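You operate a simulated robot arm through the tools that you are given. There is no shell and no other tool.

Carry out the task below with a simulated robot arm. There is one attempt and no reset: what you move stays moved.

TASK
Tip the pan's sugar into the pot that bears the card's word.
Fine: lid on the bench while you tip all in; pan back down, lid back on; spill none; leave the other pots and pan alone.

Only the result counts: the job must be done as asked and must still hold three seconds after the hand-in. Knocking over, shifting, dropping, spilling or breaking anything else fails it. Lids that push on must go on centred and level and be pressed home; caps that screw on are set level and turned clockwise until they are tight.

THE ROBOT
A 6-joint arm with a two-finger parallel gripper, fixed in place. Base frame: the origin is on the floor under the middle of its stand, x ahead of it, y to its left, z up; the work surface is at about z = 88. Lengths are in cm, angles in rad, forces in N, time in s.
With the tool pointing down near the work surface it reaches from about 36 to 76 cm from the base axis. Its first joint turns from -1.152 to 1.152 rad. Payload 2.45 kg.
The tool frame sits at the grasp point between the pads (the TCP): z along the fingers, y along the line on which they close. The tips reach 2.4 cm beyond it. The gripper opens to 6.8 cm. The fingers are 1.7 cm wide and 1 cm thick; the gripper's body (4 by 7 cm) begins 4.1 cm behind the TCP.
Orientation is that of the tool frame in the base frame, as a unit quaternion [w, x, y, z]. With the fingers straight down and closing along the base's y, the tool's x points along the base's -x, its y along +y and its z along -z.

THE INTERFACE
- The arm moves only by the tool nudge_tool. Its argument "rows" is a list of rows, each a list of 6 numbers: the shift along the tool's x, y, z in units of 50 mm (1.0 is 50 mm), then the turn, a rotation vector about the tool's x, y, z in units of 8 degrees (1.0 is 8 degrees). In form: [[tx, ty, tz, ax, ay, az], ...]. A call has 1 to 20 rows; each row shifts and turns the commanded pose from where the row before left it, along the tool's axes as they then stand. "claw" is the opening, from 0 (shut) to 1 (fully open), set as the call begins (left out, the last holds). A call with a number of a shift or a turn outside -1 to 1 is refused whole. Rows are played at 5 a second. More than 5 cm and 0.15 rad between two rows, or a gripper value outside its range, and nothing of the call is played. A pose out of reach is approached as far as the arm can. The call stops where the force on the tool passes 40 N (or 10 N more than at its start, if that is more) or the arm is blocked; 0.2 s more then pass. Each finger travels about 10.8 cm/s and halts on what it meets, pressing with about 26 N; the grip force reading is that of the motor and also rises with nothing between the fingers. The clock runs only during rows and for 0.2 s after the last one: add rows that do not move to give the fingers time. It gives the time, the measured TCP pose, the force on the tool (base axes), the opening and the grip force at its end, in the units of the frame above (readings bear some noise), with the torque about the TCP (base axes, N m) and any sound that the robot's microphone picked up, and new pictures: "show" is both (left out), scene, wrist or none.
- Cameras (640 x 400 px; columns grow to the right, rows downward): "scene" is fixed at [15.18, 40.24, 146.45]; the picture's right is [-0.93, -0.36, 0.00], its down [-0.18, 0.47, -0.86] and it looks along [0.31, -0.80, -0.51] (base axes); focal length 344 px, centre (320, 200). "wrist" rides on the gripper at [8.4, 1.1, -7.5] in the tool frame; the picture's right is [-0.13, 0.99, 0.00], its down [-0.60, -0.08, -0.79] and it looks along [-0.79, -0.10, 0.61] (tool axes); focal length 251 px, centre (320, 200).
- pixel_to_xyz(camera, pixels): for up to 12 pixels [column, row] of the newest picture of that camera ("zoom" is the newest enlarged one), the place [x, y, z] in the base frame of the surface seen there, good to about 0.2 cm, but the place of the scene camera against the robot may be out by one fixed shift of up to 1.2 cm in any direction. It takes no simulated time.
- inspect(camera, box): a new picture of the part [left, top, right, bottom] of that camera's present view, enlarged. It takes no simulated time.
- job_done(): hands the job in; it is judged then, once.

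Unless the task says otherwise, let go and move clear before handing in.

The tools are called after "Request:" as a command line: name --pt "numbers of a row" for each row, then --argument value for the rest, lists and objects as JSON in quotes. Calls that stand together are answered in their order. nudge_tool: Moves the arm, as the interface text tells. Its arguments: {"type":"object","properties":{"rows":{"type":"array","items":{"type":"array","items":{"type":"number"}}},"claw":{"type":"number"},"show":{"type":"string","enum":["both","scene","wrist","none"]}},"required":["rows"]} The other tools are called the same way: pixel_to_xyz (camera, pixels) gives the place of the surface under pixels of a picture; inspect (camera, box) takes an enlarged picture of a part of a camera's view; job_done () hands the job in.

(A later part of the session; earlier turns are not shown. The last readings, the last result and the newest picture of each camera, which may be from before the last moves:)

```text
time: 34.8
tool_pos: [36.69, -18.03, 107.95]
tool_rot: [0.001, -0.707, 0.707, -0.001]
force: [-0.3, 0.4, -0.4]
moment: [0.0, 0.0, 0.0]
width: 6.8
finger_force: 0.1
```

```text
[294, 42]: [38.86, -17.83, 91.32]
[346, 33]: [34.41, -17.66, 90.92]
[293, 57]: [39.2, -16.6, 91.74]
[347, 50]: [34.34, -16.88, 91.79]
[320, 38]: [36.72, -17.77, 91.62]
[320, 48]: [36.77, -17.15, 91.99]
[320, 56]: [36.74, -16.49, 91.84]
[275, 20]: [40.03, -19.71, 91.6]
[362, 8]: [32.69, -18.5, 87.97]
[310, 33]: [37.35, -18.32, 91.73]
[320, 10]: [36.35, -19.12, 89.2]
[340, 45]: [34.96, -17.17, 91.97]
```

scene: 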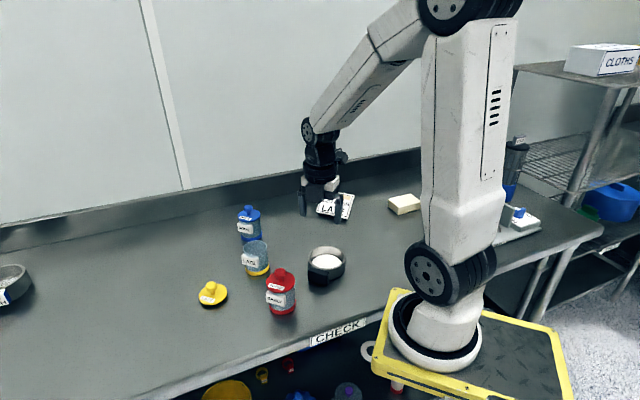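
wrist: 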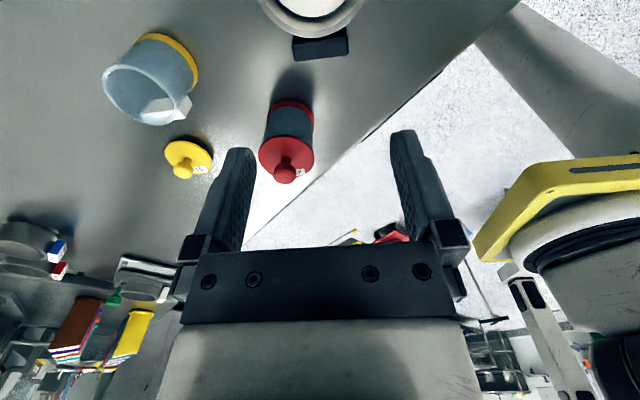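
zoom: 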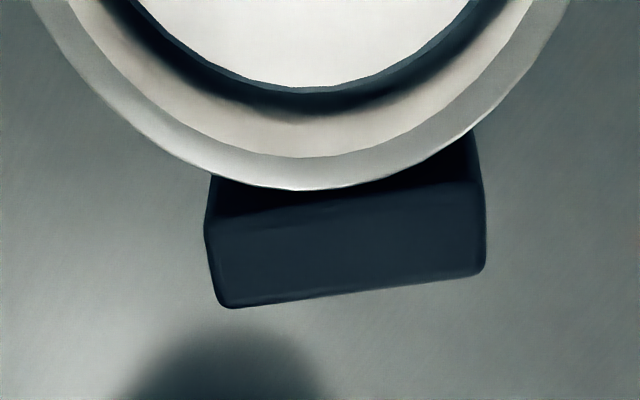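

The handle's edges in this zoom run (222,305)–(485,272) in front. I sample the corners in the zoom for heading and centre.

Request:
pixel_to_xyz --camera "zoom" --pixels '[[232, 298], [476, 268], [214, 232], [478, 200], [212, 265], [482, 235], [345, 283], [345, 215], [300, 180], [345, 250], [60, 20], [545, 10]]'

Request:
inspect --camera "scene" --box '[290, 235, 360, 295]'

```text
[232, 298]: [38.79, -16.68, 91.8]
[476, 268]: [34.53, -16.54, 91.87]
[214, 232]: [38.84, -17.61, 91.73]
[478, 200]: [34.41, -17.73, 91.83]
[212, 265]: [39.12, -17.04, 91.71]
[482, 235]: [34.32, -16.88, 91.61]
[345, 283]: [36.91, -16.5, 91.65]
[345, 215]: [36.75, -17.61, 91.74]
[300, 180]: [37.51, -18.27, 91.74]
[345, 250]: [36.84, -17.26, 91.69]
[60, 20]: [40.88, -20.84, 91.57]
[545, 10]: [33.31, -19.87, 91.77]
```

```text
6.67 times, centred on (325, 265) of scene
```

zoom: 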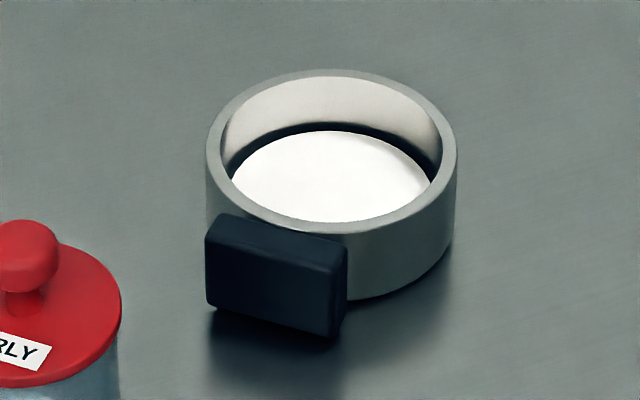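

The handle spans x 34.3–39.15, y −17.8 to −16.4, top 91.8, aligned with base x; sugar surface is about 2.5 cm below the rim. I tilt the tool back 30° (body toward +y) and go to a point 9 cm above the grasp, to check that the arm reaches it.

Request:
nudge_tool --pt "0 0 0 0 1 0" --pt "0 0 0 0 1 0" --pt "0 0 0 0 1 0" --pt "0 0 0 0 0.75 0" --pt "-0.35 -0.004 0.41 0 0 0" --pt "-0.35 -0.004 0.41 0 0 0" --pt "-0.343 -0.004 0.414 0 0 0" --pt "0 0 0 0 0 0"

Request:
inspect --camera "wrist" --box '[160, 0, 480, 200]'

```text
time: 36.6
tool_pos: [36.87, -16.36, 100.09]
tool_rot: [-0.183, -0.683, 0.683, -0.183]
force: [0.2, -0.2, 0.1]
moment: [0.03, 0.01, -0.01]
width: 6.82
finger_force: 0.1
```

scene: 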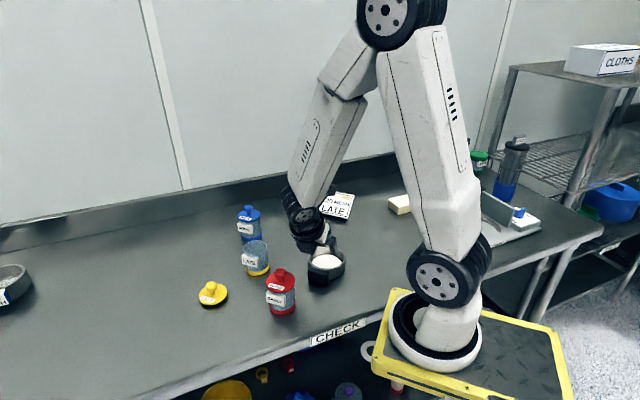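
wrist: 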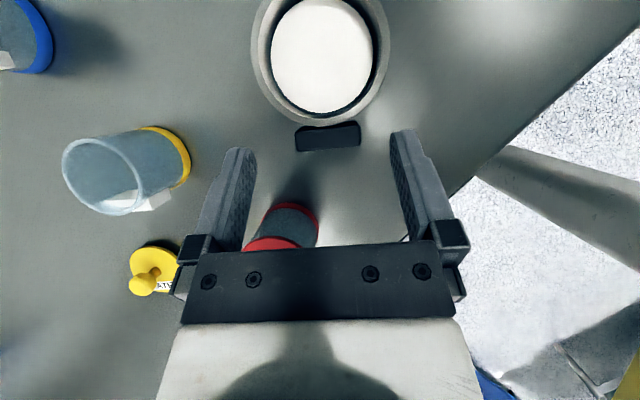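

```text
2.00 times, centred on (320, 100) of wrist
```

zoom: 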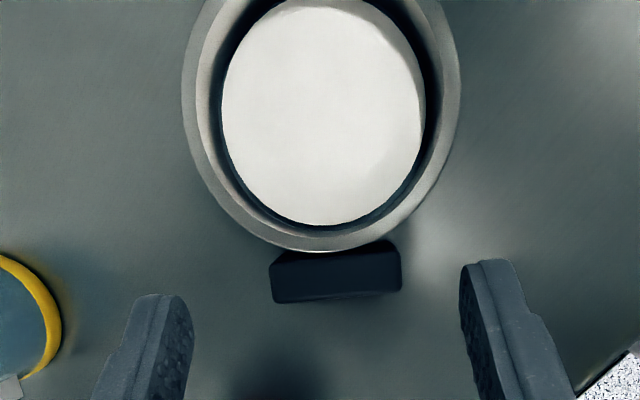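

The pose holds, tilt 30° confirmed, handle midway between the fingers at zoom (336,275). I descend vertically in steps to z≈92.6 and check.

Request:
nudge_tool --pt "-0.2 0 0.346 0 0 0" --pt "-0.2 0 0.346 0 0 0" --pt "-0.2 0 0.346 0 0 0" --pt "-0.15 0 0.26 0 0 0" --pt "0 0 0 0 0 0"

Request:
inspect --camera "scene" --box '[260, 200, 370, 300]'

Request:
inspect --camera "wrist" --box '[200, 60, 440, 210]'

```text
time: 37.8
tool_pos: [36.94, -16.48, 92.63]
tool_rot: [-0.183, -0.683, 0.683, -0.183]
force: [-0.1, 0.6, 0.5]
moment: [-0.02, 0.01, 0.04]
width: 6.81
finger_force: 0.1
```

scene: 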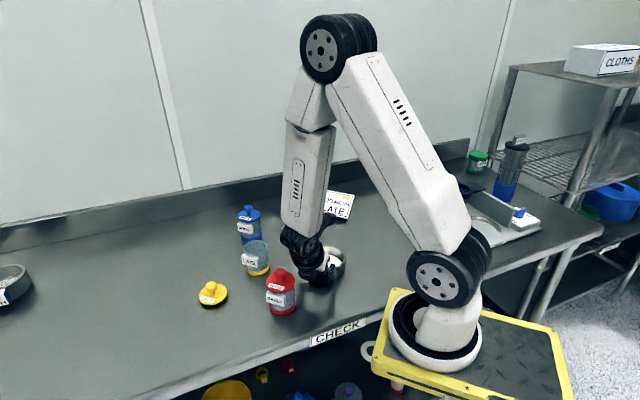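
wrist: 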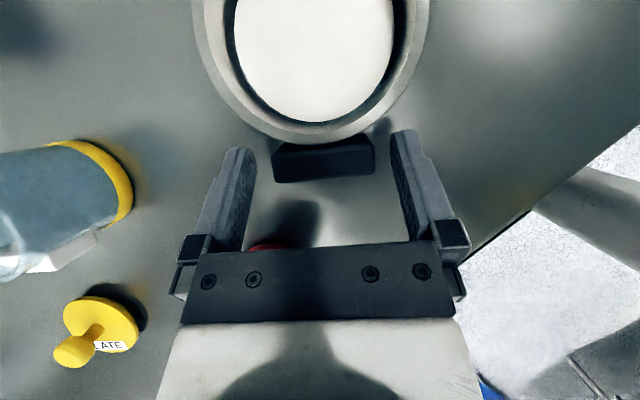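

```text
4.00 times, centred on (315, 250) of scene
```

zoom: 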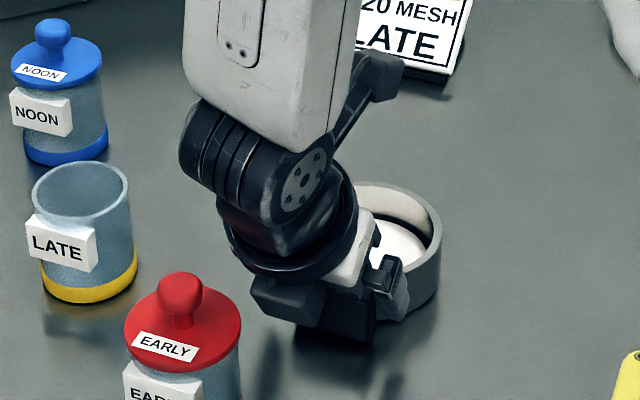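

```text
2.67 times, centred on (320, 135) of wrist
```

zoom: 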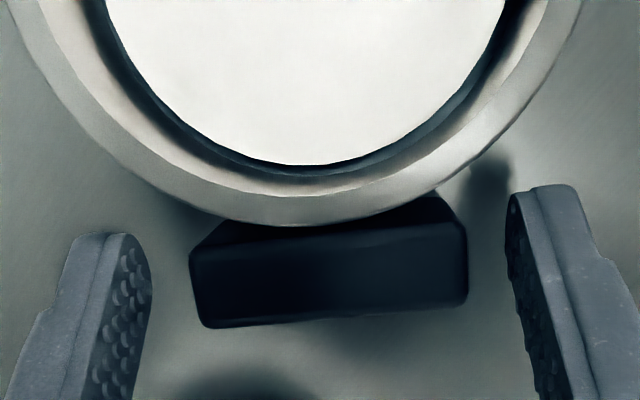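

The fingers straddle the handle evenly (gaps 38 and 40 px in the zoom). I descend the last 1.6 cm and then close.

Request:
nudge_tool --pt "-0.05 0 0.1 0 0 0" --pt "-0.05 0 0.1 0 0 0" --pt "-0.043 0 0.087 0 0 0" --pt "0 0 0 0 0 0"

Request:
inspect --camera "wrist" --box '[200, 60, 440, 210]'

```text
time: 38.8
tool_pos: [36.92, -16.58, 90.96]
tool_rot: [0.183, 0.684, -0.682, 0.183]
force: [-0.2, -0.4, 0.3]
moment: [0.01, 0.04, 0.02]
width: 6.78
finger_force: 0.1
```

scene: 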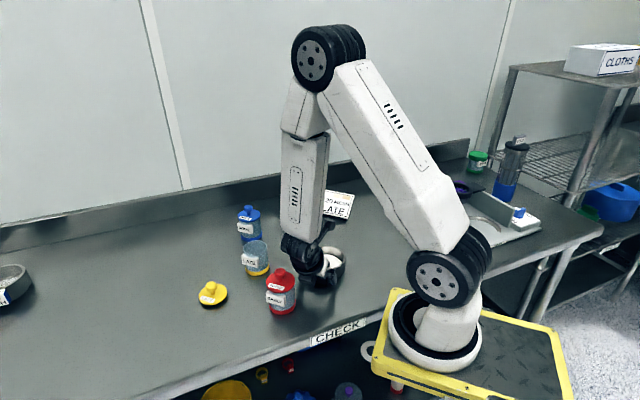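
wrist: 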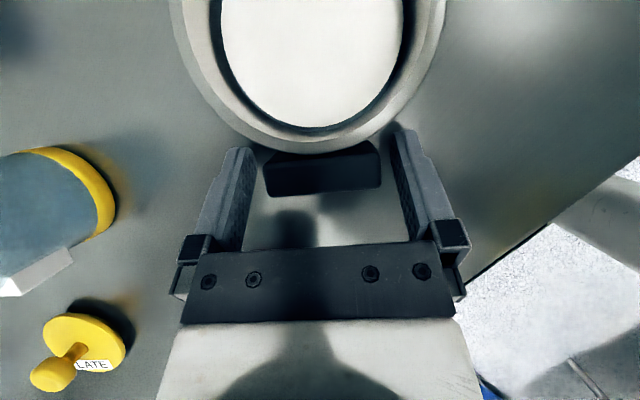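

```text
2.67 times, centred on (320, 135) of wrist
```

zoom: 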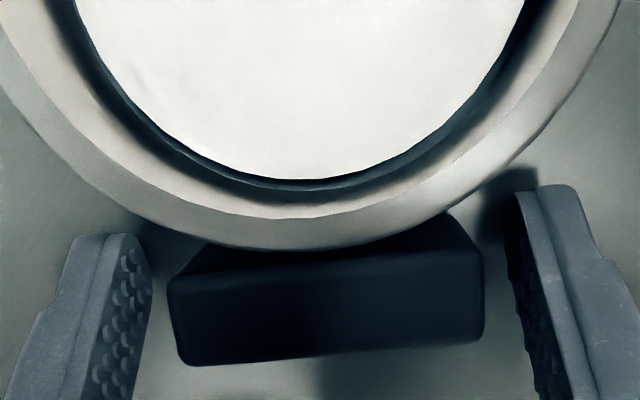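

The fingers flank the handle and are clear of the pan wall. I close on the handle.

Request:
nudge_tool --pt "0 0 0 0 0 0" --pt "0 0 0 0 0 0" --pt "0 0 0 0 0 0" --claw 0

Request:
inspect --camera "wrist" --box '[200, 60, 440, 210]'

```text
time: 39.6
tool_pos: [36.92, -16.4, 90.97]
tool_rot: [-0.183, -0.683, 0.683, -0.182]
force: [1.0, -0.4, -0.7]
moment: [-0.03, 0.02, 0.01]
width: 4.96
finger_force: 25.8
```

scene: 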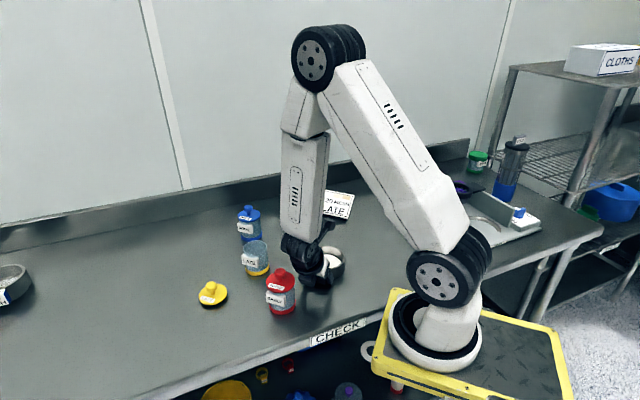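
wrist: 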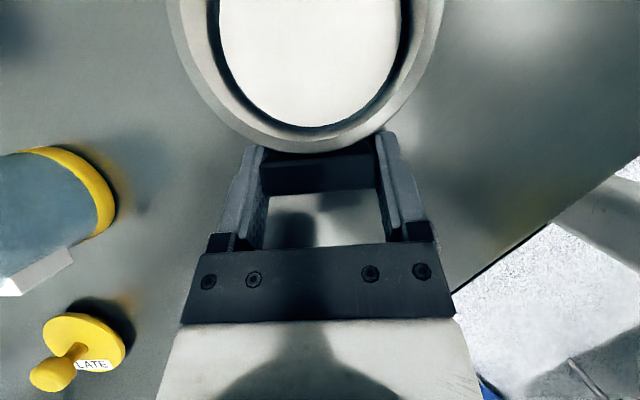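

```text
2.67 times, centred on (320, 135) of wrist
```

zoom: 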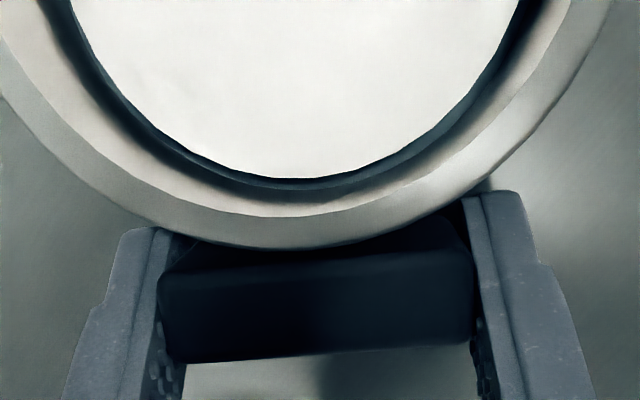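

The handle is held at 4.96 cm, 25.8 N. I lift 0.5 cm gently and watch for droop of the pan.

Request:
nudge_tool --pt "0.02 0 -0.035 0 0 0" --pt "0.03 0 -0.052 0 0 0" --pt "0 0 0 0 0 0" --pt "0 0 0 0 0 0"

Request:
inspect --camera "wrist" --box '[200, 60, 440, 210]'

Request:
inspect --camera "scene" --box '[270, 220, 360, 300]'

```text
time: 40.6
tool_pos: [36.85, -16.5, 91.59]
tool_rot: [0.183, 0.683, -0.683, 0.183]
force: [0.1, 0.4, -1.0]
moment: [0.05, -0.03, 0.01]
width: 4.95
finger_force: 25.9
```

scene: 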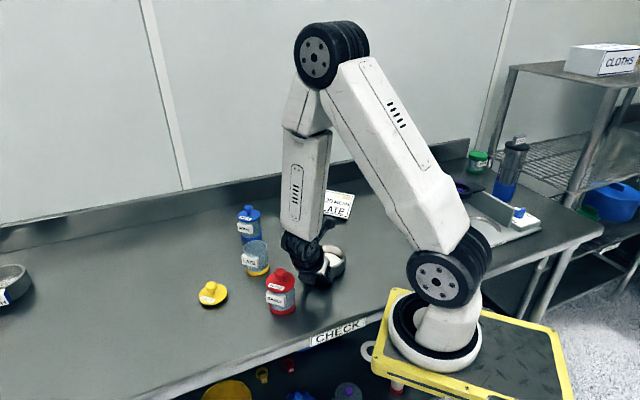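
wrist: 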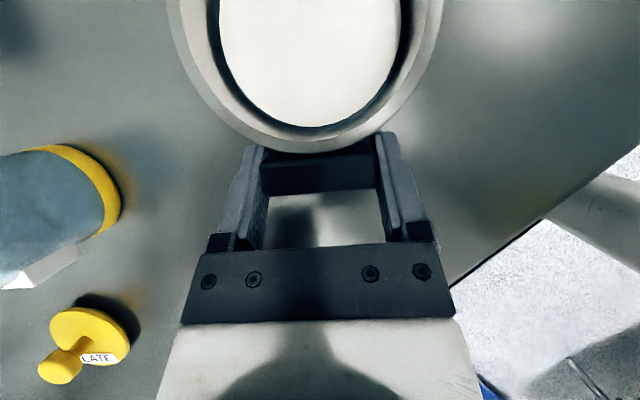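

```text
2.67 times, centred on (320, 135) of wrist
```

zoom: 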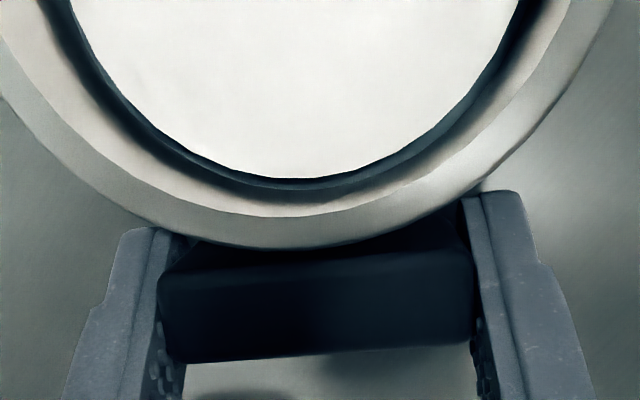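

```text
5.00 times, centred on (315, 260) of scene
```

zoom: 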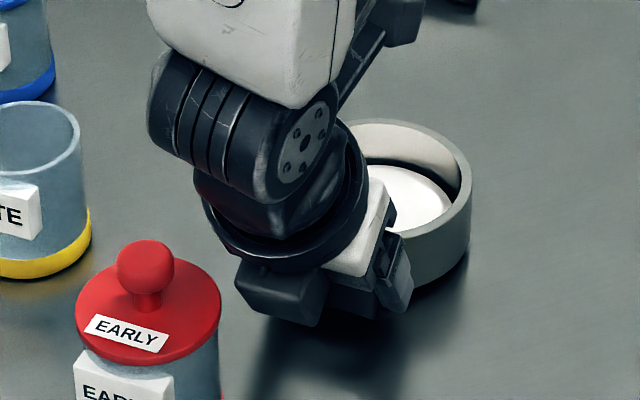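

The pan came up with the gripper, unchanged in the wrist view (handle at zoom 315,300), so no droop and only about 1 N load. I lift it straight up to TCP z≈104.5.

Request:
nudge_tool --pt "0.1 0 -0.173 0 0 0" --pt "0.15 0 -0.26 0 0 0" --pt "0.25 0 -0.433 0 0 0" --pt "0.25 0 -0.433 0 0 0" --pt "0.25 0 -0.433 0 0 0" --pt "0.18 0 -0.312 0 0 0" --pt "0.11 0 -0.19 0 0 0" --pt "0 0 0 0 0 0"

Request:
inspect --camera "scene" --box '[270, 160, 370, 300]'

```text
time: 42.4
tool_pos: [36.91, -16.59, 104.36]
tool_rot: [-0.183, -0.683, 0.683, -0.183]
force: [0.7, 0.4, -1.3]
moment: [0.04, 0.0, 0.0]
width: 4.95
finger_force: 26.7
```

scene: 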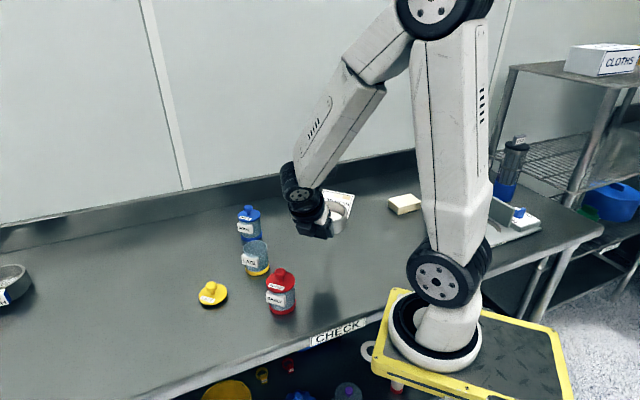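
wrist: 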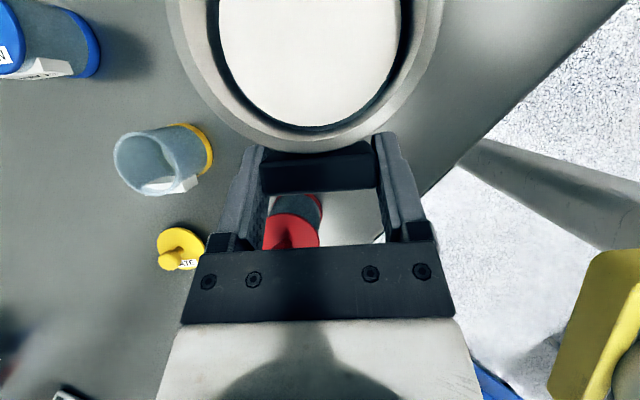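

```text
2.86 times, centred on (320, 230) of scene
```

zoom: 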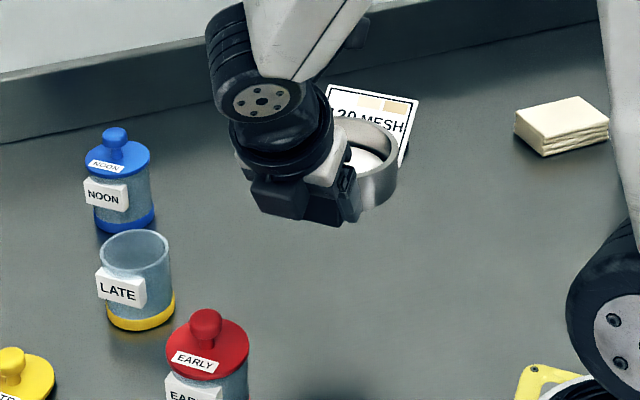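

Pan is level and well clear. I translate 12 cm outward in x first, keeping height, and measure the open pot's rim in the wrist view.

Request:
pixel_to_xyz --camera "wrist" --pixels '[[115, 160], [130, 190], [152, 134], [175, 165], [140, 136], [183, 180], [292, 220], [280, 222]]'

Request:
nudge_tool --pt "0 -0.3 0 0 0 0" --pt "0 -0.5 0 0 0 0" --pt "0 -0.6 0 0 0 0" --pt "0 -0.6 0 0 0 0" --pt "0 -0.4 0 0 0 0" --pt "0 0 0 0 0 0"

```text
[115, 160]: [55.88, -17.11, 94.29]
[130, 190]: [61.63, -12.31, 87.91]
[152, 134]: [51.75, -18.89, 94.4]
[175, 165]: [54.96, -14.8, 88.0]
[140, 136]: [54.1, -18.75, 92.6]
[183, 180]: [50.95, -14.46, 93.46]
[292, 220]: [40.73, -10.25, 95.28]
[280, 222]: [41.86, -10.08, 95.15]
```

```text
time: 43.8
tool_pos: [48.91, -16.54, 104.36]
tool_rot: [0.183, 0.683, -0.683, 0.183]
force: [0.2, -0.2, -0.9]
moment: [0.05, -0.03, 0.01]
width: 4.94
finger_force: 26.3
```

scene: 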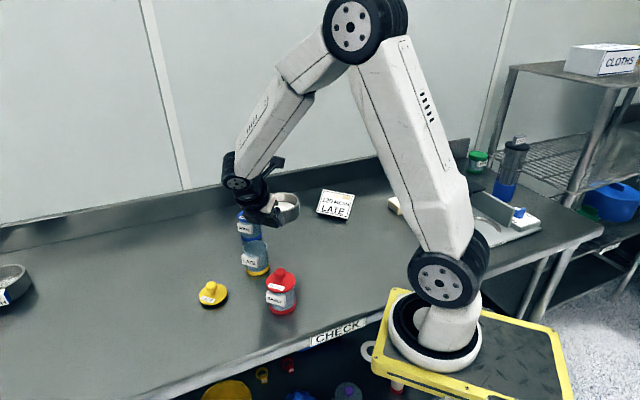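
wrist: 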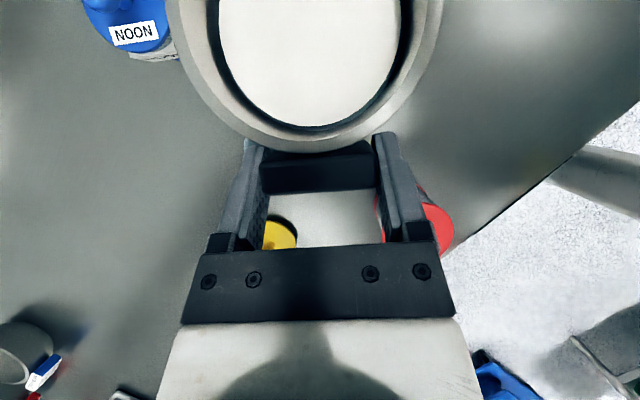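

Pan still level and full in the wrist view; pot mouth measures z≈94.4. I now yaw the level pan −60° about vertical in small steps.

Request:
nudge_tool --pt "0 0 0 -0.2 0 0.3464" --pt "0 0 0 -0.3 0 0.5196" --pt "0 0 0 -0.35 0 0.6062" --pt "0 0 0 -0.35 0 0.6062" --pt "0 0 0 -0.35 0 0.6062" --pt "0 0 0 -0.35 0 0.6062" --pt "0 0 0 -0.35 0 0.6062" --pt "0 0 0 -0.35 0 0.6062" --pt "0 0 0 -0.35 0 0.6062" --pt "0 0 0 -0.3 0 0.5196" --pt "0 0 0 -0.3 0 0.5196" --pt "0 0 0 -0.2 0 0.3464" --pt "0 0 0 0 0 0"

```text
time: 46.6
tool_pos: [48.96, -16.64, 104.44]
tool_rot: [-0.25, -0.249, 0.933, -0.066]
force: [0.0, -0.3, -0.8]
moment: [-0.01, -0.02, 0.03]
width: 4.97
finger_force: 26.7
```

scene: 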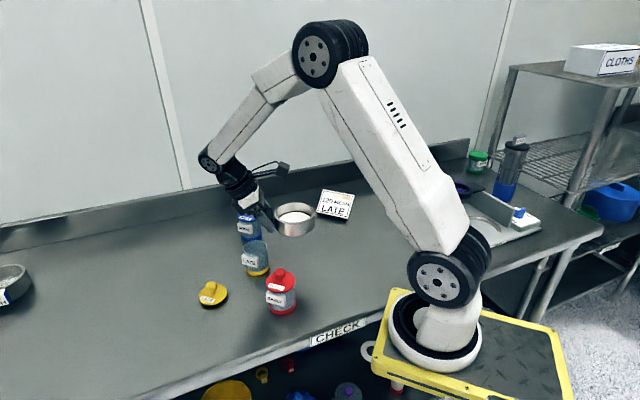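
wrist: 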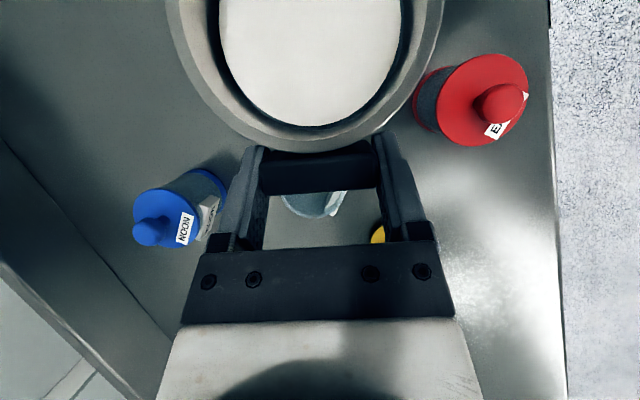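

Orientation checks out (tool z toward azimuth 210°, 30° tilt), and the pan in scene (297,215) is level with sugar inside. I zoom in to measure its far lip relative to the TCP.

Request:
inspect --camera "scene" --box '[220, 160, 340, 260]'

Request:
pixel_to_xyz --camera "scene" --pixels '[[314, 213], [296, 204], [275, 215], [294, 222], [295, 214], [316, 226], [297, 236], [313, 211]]'

```text
4.00 times, centred on (280, 210) of scene
```

zoom: 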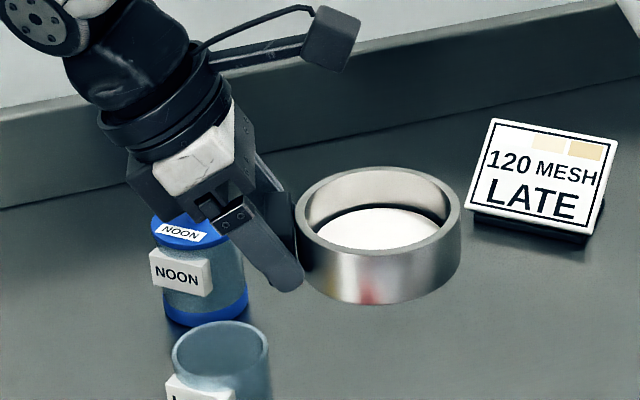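

```text
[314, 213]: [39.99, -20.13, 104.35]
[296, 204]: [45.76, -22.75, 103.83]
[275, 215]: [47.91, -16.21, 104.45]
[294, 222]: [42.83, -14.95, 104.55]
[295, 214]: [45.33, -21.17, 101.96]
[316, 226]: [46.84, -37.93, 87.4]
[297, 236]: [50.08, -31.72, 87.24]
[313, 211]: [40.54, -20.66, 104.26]
```

Request:
pixel_to_xyz --camera "zoom" --pixels '[[456, 208], [450, 190], [300, 215], [380, 170], [370, 252], [440, 245], [452, 260], [380, 300], [320, 285], [375, 235], [305, 240], [425, 285]]'

```text
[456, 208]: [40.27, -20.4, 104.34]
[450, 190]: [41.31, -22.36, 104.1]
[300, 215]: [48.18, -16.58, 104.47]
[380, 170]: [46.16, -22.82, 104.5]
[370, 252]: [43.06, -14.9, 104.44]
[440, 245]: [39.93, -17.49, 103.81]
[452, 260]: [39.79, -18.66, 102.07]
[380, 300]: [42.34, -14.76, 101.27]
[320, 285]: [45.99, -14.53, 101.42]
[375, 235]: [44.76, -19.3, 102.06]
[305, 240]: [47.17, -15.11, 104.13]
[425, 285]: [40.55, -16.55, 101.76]
```

The rim fits centre ≈(43.5, −19.7) after scene-shift correction, matching TCP+6.2 cm, so the pan is level at rim z≈105.1. I carry it so that the far lip comes over the pot (TCP to about (62.3, −10.75)).

Request:
nudge_tool --pt "-0.167 -0.021 -0.0966 0 0 0" --pt "-0.334 -0.042 -0.1933 0 0 0" --pt "-0.418 -0.053 -0.2416 0 0 0" --pt "-0.418 -0.053 -0.2416 0 0 0" --pt "-0.418 -0.053 -0.2416 0 0 0" --pt "-0.334 -0.042 -0.1933 0 0 0" --pt "-0.251 -0.032 -0.145 0 0 0" --pt "-0.167 -0.021 -0.0966 0 0 0" --pt "0 0 0 0 0 0"

Request:
inspect --camera "scene" --box '[190, 170, 310, 290]'

```text
time: 48.6
tool_pos: [62.26, -10.72, 104.34]
tool_rot: [-0.25, -0.251, 0.933, -0.067]
force: [-0.8, 0.0, -0.8]
moment: [0.05, -0.07, 0.03]
width: 4.97
finger_force: 26.3
```

scene: 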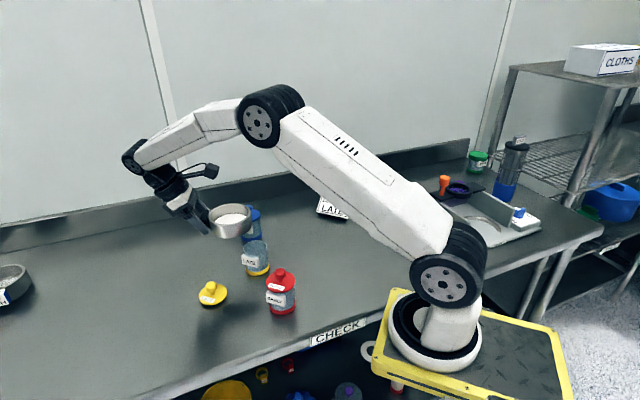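
wrist: 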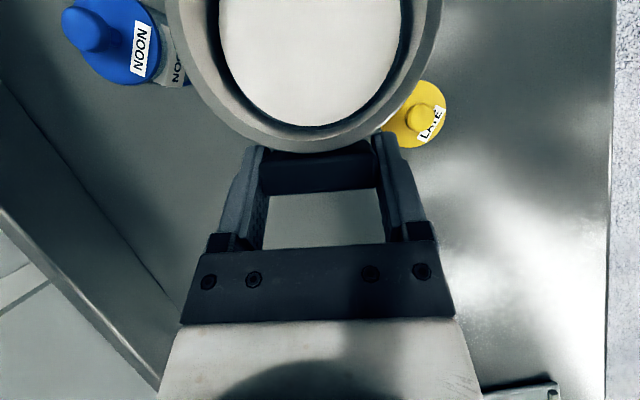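

```text
3.33 times, centred on (250, 230) of scene
```

zoom: 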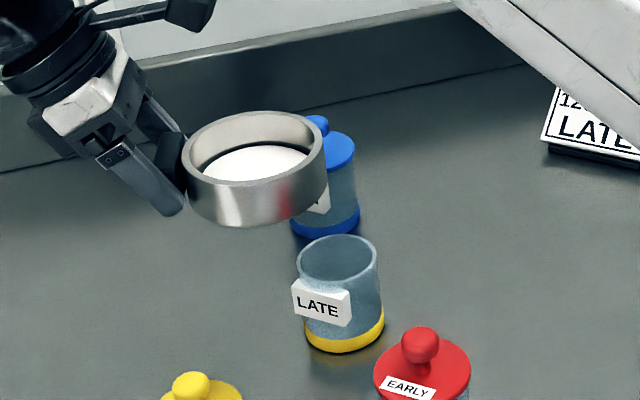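

The pan is level over/near the pot with its far lip above it. I tilt 24° (below the spill angle) while lowering slightly, then look.

Request:
nudge_tool --pt "-0.0167 0 0.048 0 -0.5 0" --pt "-0.0133 0 0.049 0 -0.5 0" --pt "-0.0098 0 0.05 0 -0.5 0" --pt "-0.0063 0 0.0505 0 -0.5 0" --pt "-0.0028 0 0.0508 0 -0.5 0" --pt "0.0008 0 0.051 0 -0.5 0" --pt "0 0 0 0 0 0"

Request:
inspect --camera "scene" --box '[190, 170, 310, 290]'

```text
time: 50.2
tool_pos: [62.0, -10.88, 102.86]
tool_rot: [-0.05, -0.258, 0.965, -0.013]
force: [-0.4, -0.4, -0.8]
moment: [0.03, -0.04, 0.05]
width: 4.96
finger_force: 26.2
```

scene: 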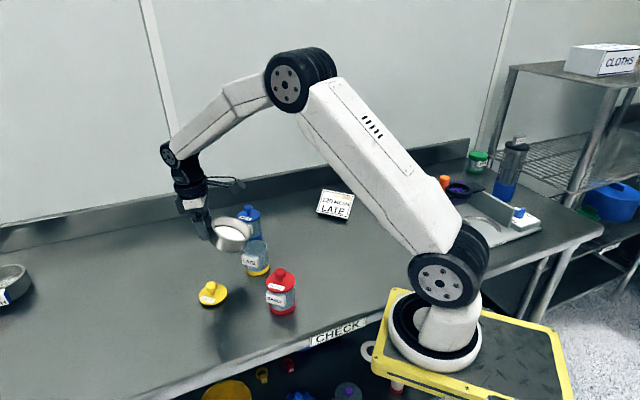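
wrist: 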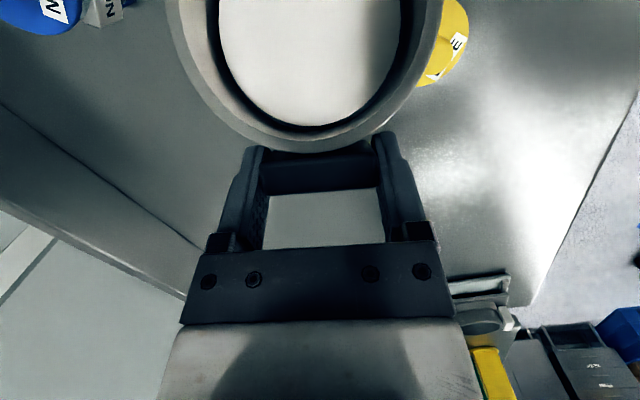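

```text
3.33 times, centred on (250, 230) of scene
```

zoom: 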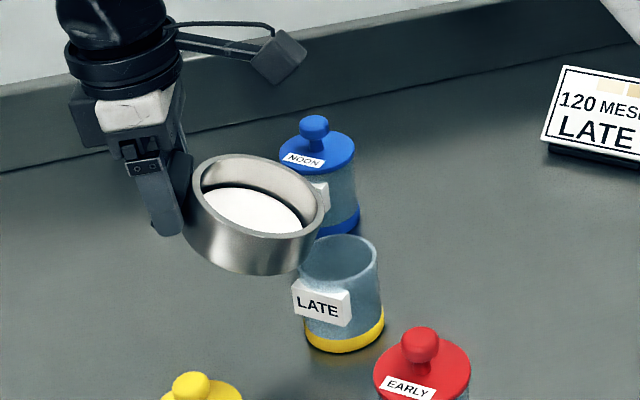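

Sugar hasn't moved at 24°; the lip (zoom 322,210) sits just handle-side of above the mouth centre (338,258) as planned. I tilt on to 32°.

Request:
nudge_tool --pt "0.0567 0 -0.0423 0 -0.5 0" --pt "0.0677 0 -0.1057 0 -0.5 0" --pt "0 0 0 0 0 0" --show "scene"

Request:
inspect --camera "scene" --box '[200, 190, 300, 290]'

```text
time: 51.0
tool_pos: [61.5, -11.23, 103.61]
tool_rot: [0.017, -0.259, 0.966, 0.004]
force: [0.3, -0.2, -1.2]
moment: [0.06, -0.03, -0.01]
width: 4.95
finger_force: 26.3
```

scene: 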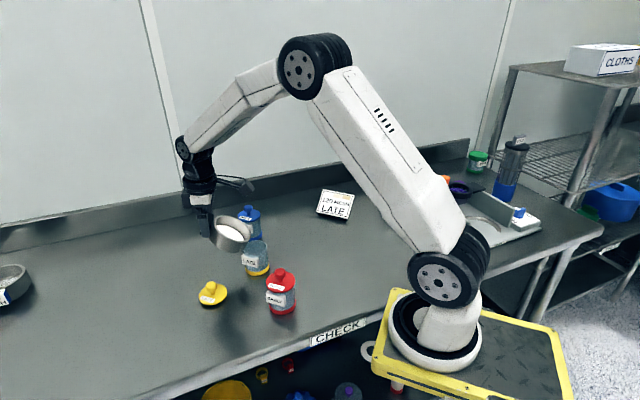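

```text
4.00 times, centred on (250, 240) of scene
```

zoom: 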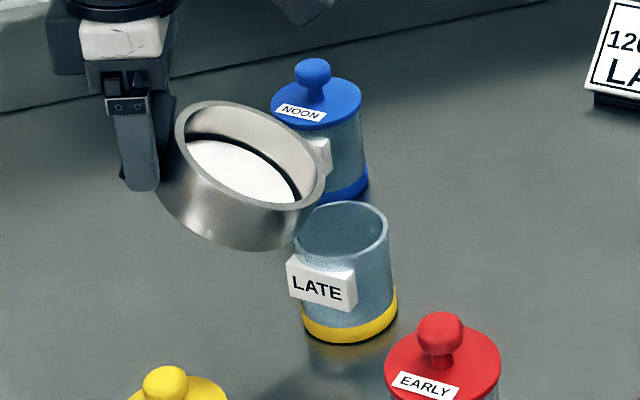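

Still static at 32°. I go on to 40°.

Request:
nudge_tool --pt "0.0725 0 -0.1006 0 -0.5 0" --pt "0.0717 0 -0.102 0 -0.5 0" --pt "0 0 0 0 0 0" --pt "0 0 0 0 0 0" --show "scene"

Request:
inspect --camera "scene" --box '[200, 190, 300, 290]'

```text
time: 52.0
tool_pos: [60.7, -11.58, 104.67]
tool_rot: [0.083, -0.258, 0.962, 0.022]
force: [-0.6, 0.4, -1.0]
moment: [0.02, -0.01, 0.0]
width: 4.96
finger_force: 26.4
```

scene: 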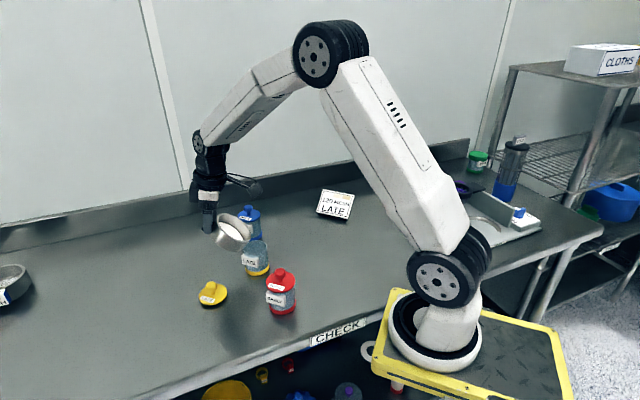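

```text
4.00 times, centred on (250, 240) of scene
```

zoom: 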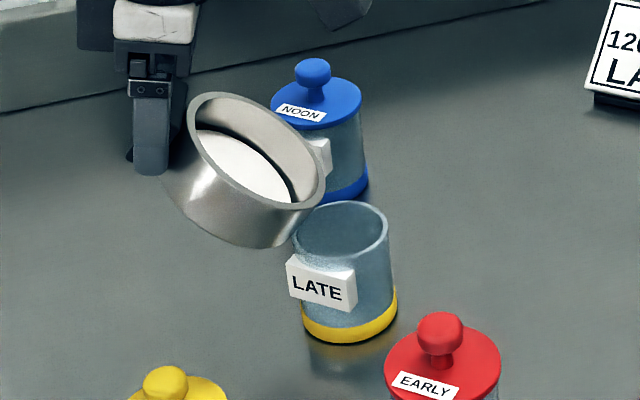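

The sugar is still a static disc at 40°. Before going further I measure the lip and the pot's mouth in the same (zoom) frame to check alignment.

Request:
pixel_to_xyz --camera "zoom" --pixels '[[318, 200], [322, 185], [310, 206], [298, 210], [321, 170], [215, 95], [192, 110], [387, 228], [350, 203], [320, 207], [386, 240], [310, 150]]'

```text
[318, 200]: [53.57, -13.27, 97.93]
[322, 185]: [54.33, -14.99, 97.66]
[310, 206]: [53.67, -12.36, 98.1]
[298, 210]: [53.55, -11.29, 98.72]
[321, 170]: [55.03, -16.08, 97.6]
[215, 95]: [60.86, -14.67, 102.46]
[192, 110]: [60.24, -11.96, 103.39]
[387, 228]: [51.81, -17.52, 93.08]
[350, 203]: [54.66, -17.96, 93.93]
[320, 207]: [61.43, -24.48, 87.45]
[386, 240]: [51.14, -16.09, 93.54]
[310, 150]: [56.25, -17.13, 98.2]
```

The lip's lowest point sits about 0.7 cm handle-side of the pot centre in the scene frame, as planned. I tilt to 48° with pauses.

Request:
nudge_tool --pt "0.0767 0 -0.0948 0 -0.5 0" --pt "0.0786 0 -0.0938 0 -0.5 0" --pt "0 0 0 0 0 0" --pt "0 0 0 0 0 0" --show "scene"

Request:
inspect --camera "scene" --box '[200, 190, 300, 290]'

```text
time: 53.0
tool_pos: [59.89, -12.04, 105.37]
tool_rot: [0.152, -0.255, 0.954, 0.041]
force: [-0.2, 0.0, -1.4]
moment: [-0.03, -0.01, -0.02]
width: 4.96
finger_force: 26.0
```

scene: 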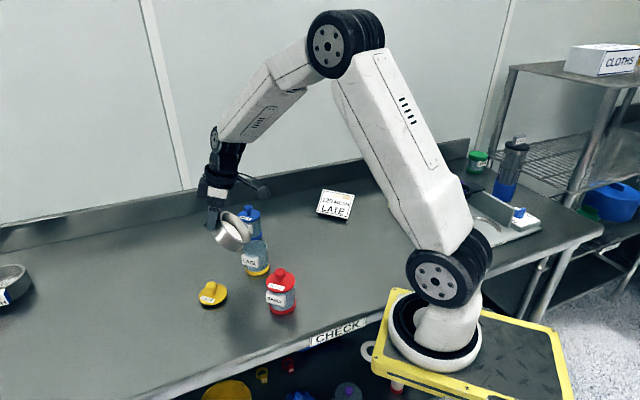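

```text
4.00 times, centred on (250, 240) of scene
```

zoom: 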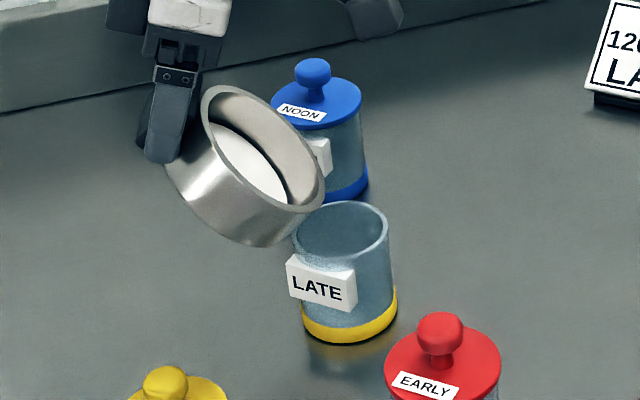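

Still no flow at 48°. I go on to 56°.

Request:
nudge_tool --pt "0.0798 0 -0.0974 0 -0.5 0" --pt "0.0878 0 -0.0896 0 -0.5 0" --pt "0 0 0 0 0 0" --pt "0 0 0 0 0 0" --show "scene"

Request:
inspect --camera "scene" --box '[200, 190, 300, 290]'

```text
time: 54.0
tool_pos: [59.08, -12.6, 105.98]
tool_rot: [0.219, -0.252, 0.941, 0.059]
force: [0.5, -0.5, -1.2]
moment: [0.02, -0.03, 0.01]
width: 4.96
finger_force: 26.0
```

scene: 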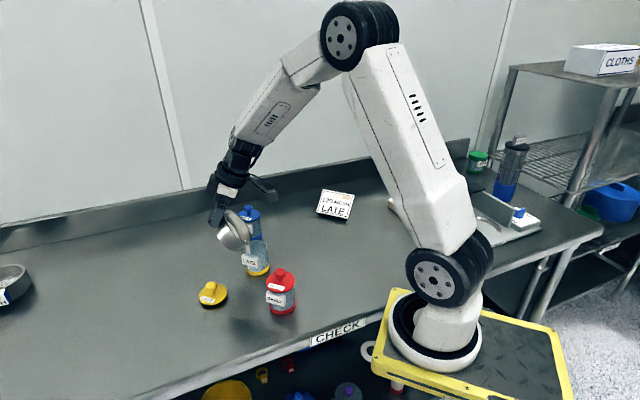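

```text
4.00 times, centred on (250, 240) of scene
```

zoom: 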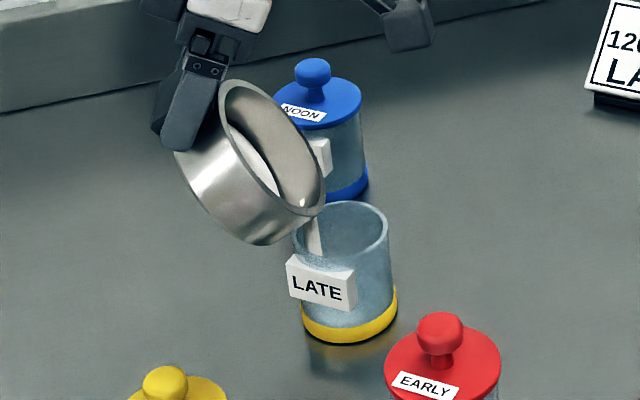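

Flow has begun: a stream shows at zoom (315,235) entering the pot. I zoom closer to see where it lands relative to the mouth.

Request:
inspect --camera "scene" --box '[245, 215, 315, 280]'

Request:
inspect --camera "scene" --box '[260, 225, 305, 265]'

```text
6.15 times, centred on (280, 248) of scene
```

zoom: 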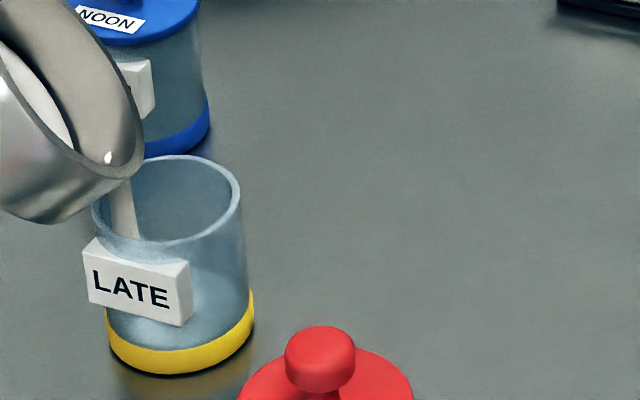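

```text
10.00 times, centred on (282, 245) of scene
```

zoom: 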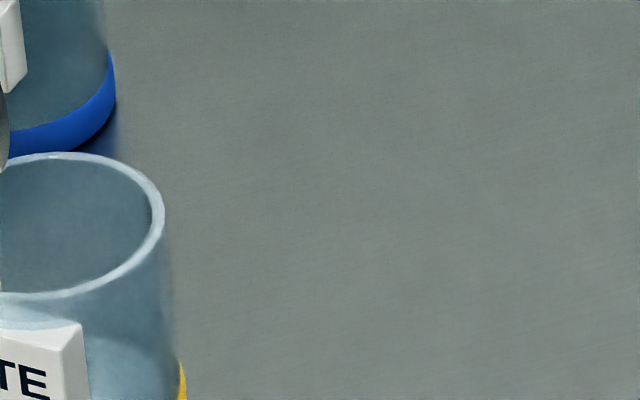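

The stream falls about 1.5 cm handle-side of the mouth's centre (zoom x≈125 versus centre 167), inside but off-centre. I shift the pan 1.0 cm along the pour direction without tilting.

Request:
nudge_tool --pt "0.09 0 -0.0438 0 0 0" --pt "0.09 0 -0.0438 0 0 0" --pt "0 0 0 0 0 0" --show "scene"

Request:
inspect --camera "scene" --box '[225, 200, 305, 280]'

```text
time: 54.8
tool_pos: [58.06, -13.11, 106.01]
tool_rot: [0.217, -0.252, 0.941, 0.058]
force: [0.1, -0.6, -2.3]
moment: [0.0, 0.0, 0.02]
width: 4.97
finger_force: 25.6
```

scene: 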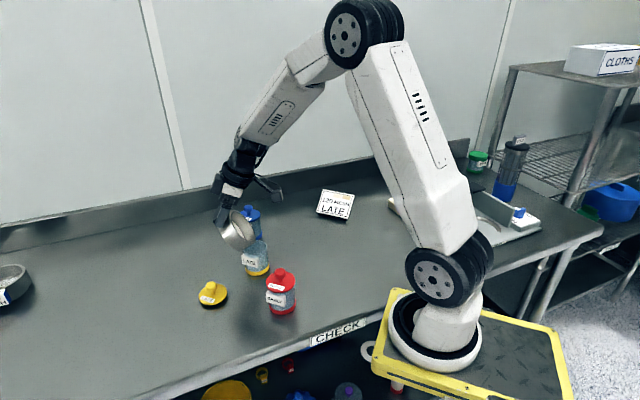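

```text
5.00 times, centred on (265, 240) of scene
```

zoom: 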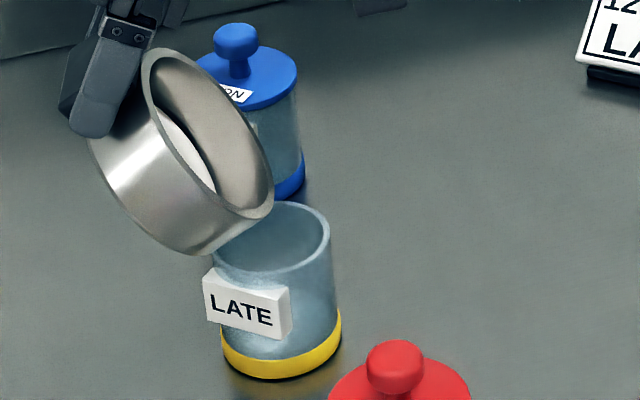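

Flow paused by itself; the pan still holds sugar (zoom 185,150). I tilt another 4° with the new centring and look at the stream.

Request:
nudge_tool --pt "0.0903 0 -0.0886 0 -0.5 0" --show "scene"

Request:
inspect --camera "scene" --box '[225, 200, 305, 280]'

```text
time: 55.2
tool_pos: [57.53, -13.35, 106.13]
tool_rot: [0.25, -0.251, 0.933, 0.068]
force: [0.4, -0.3, -0.5]
moment: [0.01, -0.03, 0.02]
width: 4.99
finger_force: 26.3
```

scene: 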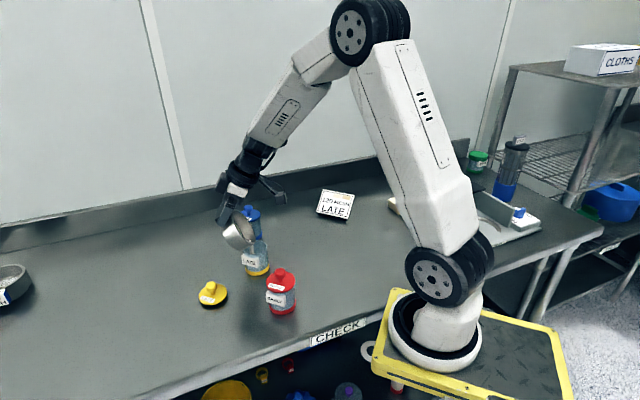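

```text
5.00 times, centred on (265, 240) of scene
```

zoom: 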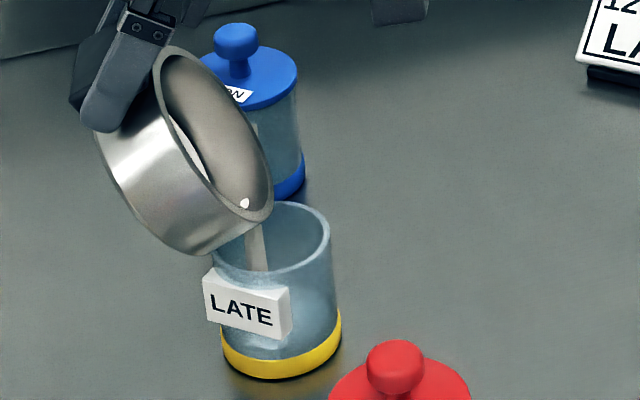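

The stream (zoom x≈257) now falls close to the mouth's centre (271). I continue in 4° steps with pauses to 68°.

Request:
nudge_tool --pt "0 0 0 0 0 0" --pt "0 0 0 0 0 0" --pt "0.0931 0 -0.0907 0 -0.5 0" --pt "0 0 0 0 0 0" --pt "0 0 0 0 0 0" --pt "0 0 0 0 0 0" --pt "0.0955 0 -0.0909 0 -0.5 0" --show "scene"

Request:
inspect --camera "scene" --box '[225, 200, 305, 280]'

```text
time: 56.8
tool_pos: [56.52, -14.02, 106.46]
tool_rot: [0.314, -0.245, 0.913, 0.085]
force: [-0.4, -0.6, -0.8]
moment: [0.01, 0.05, 0.01]
width: 4.95
finger_force: 25.9
```

scene: 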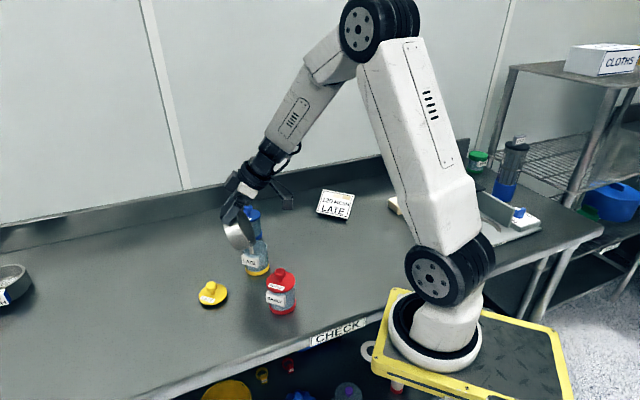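

```text
5.00 times, centred on (265, 240) of scene
```

zoom: 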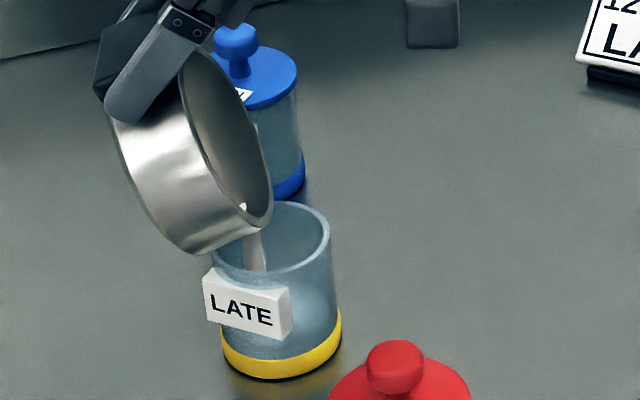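

Stream stays well inside (zoom x≈255, mouth 212–330). I continue to 80° with a slight extra shift toward centre.

Request:
nudge_tool --pt "0 0 0 0 0 0" --pt "0 0 0 0 0 0" --pt "0.1266 0 -0.1141 0 -0.5 0" --pt "0 0 0 0 0 0" --pt "0 0 0 0 0 0" --pt "0.1263 0 -0.1137 0 -0.5 0" --pt "0 0 0 0 0 0" --pt "0 0 0 0 0 0" --pt "0.1156 0 -0.108 0 -0.5 0" --show "scene"

Request:
inspect --camera "scene" --box '[225, 200, 305, 280]'

```text
time: 58.8
tool_pos: [54.38, -15.14, 106.47]
tool_rot: [0.409, -0.234, 0.875, 0.109]
force: [0.1, 0.3, -0.7]
moment: [-0.03, 0.06, -0.02]
width: 4.92
finger_force: 26.1
```

scene: 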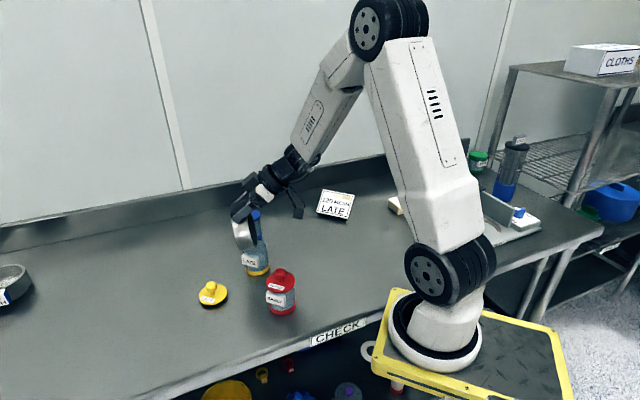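

```text
5.00 times, centred on (265, 240) of scene
```

zoom: 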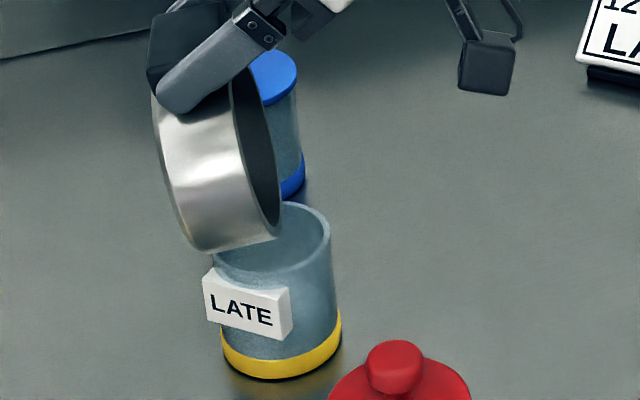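

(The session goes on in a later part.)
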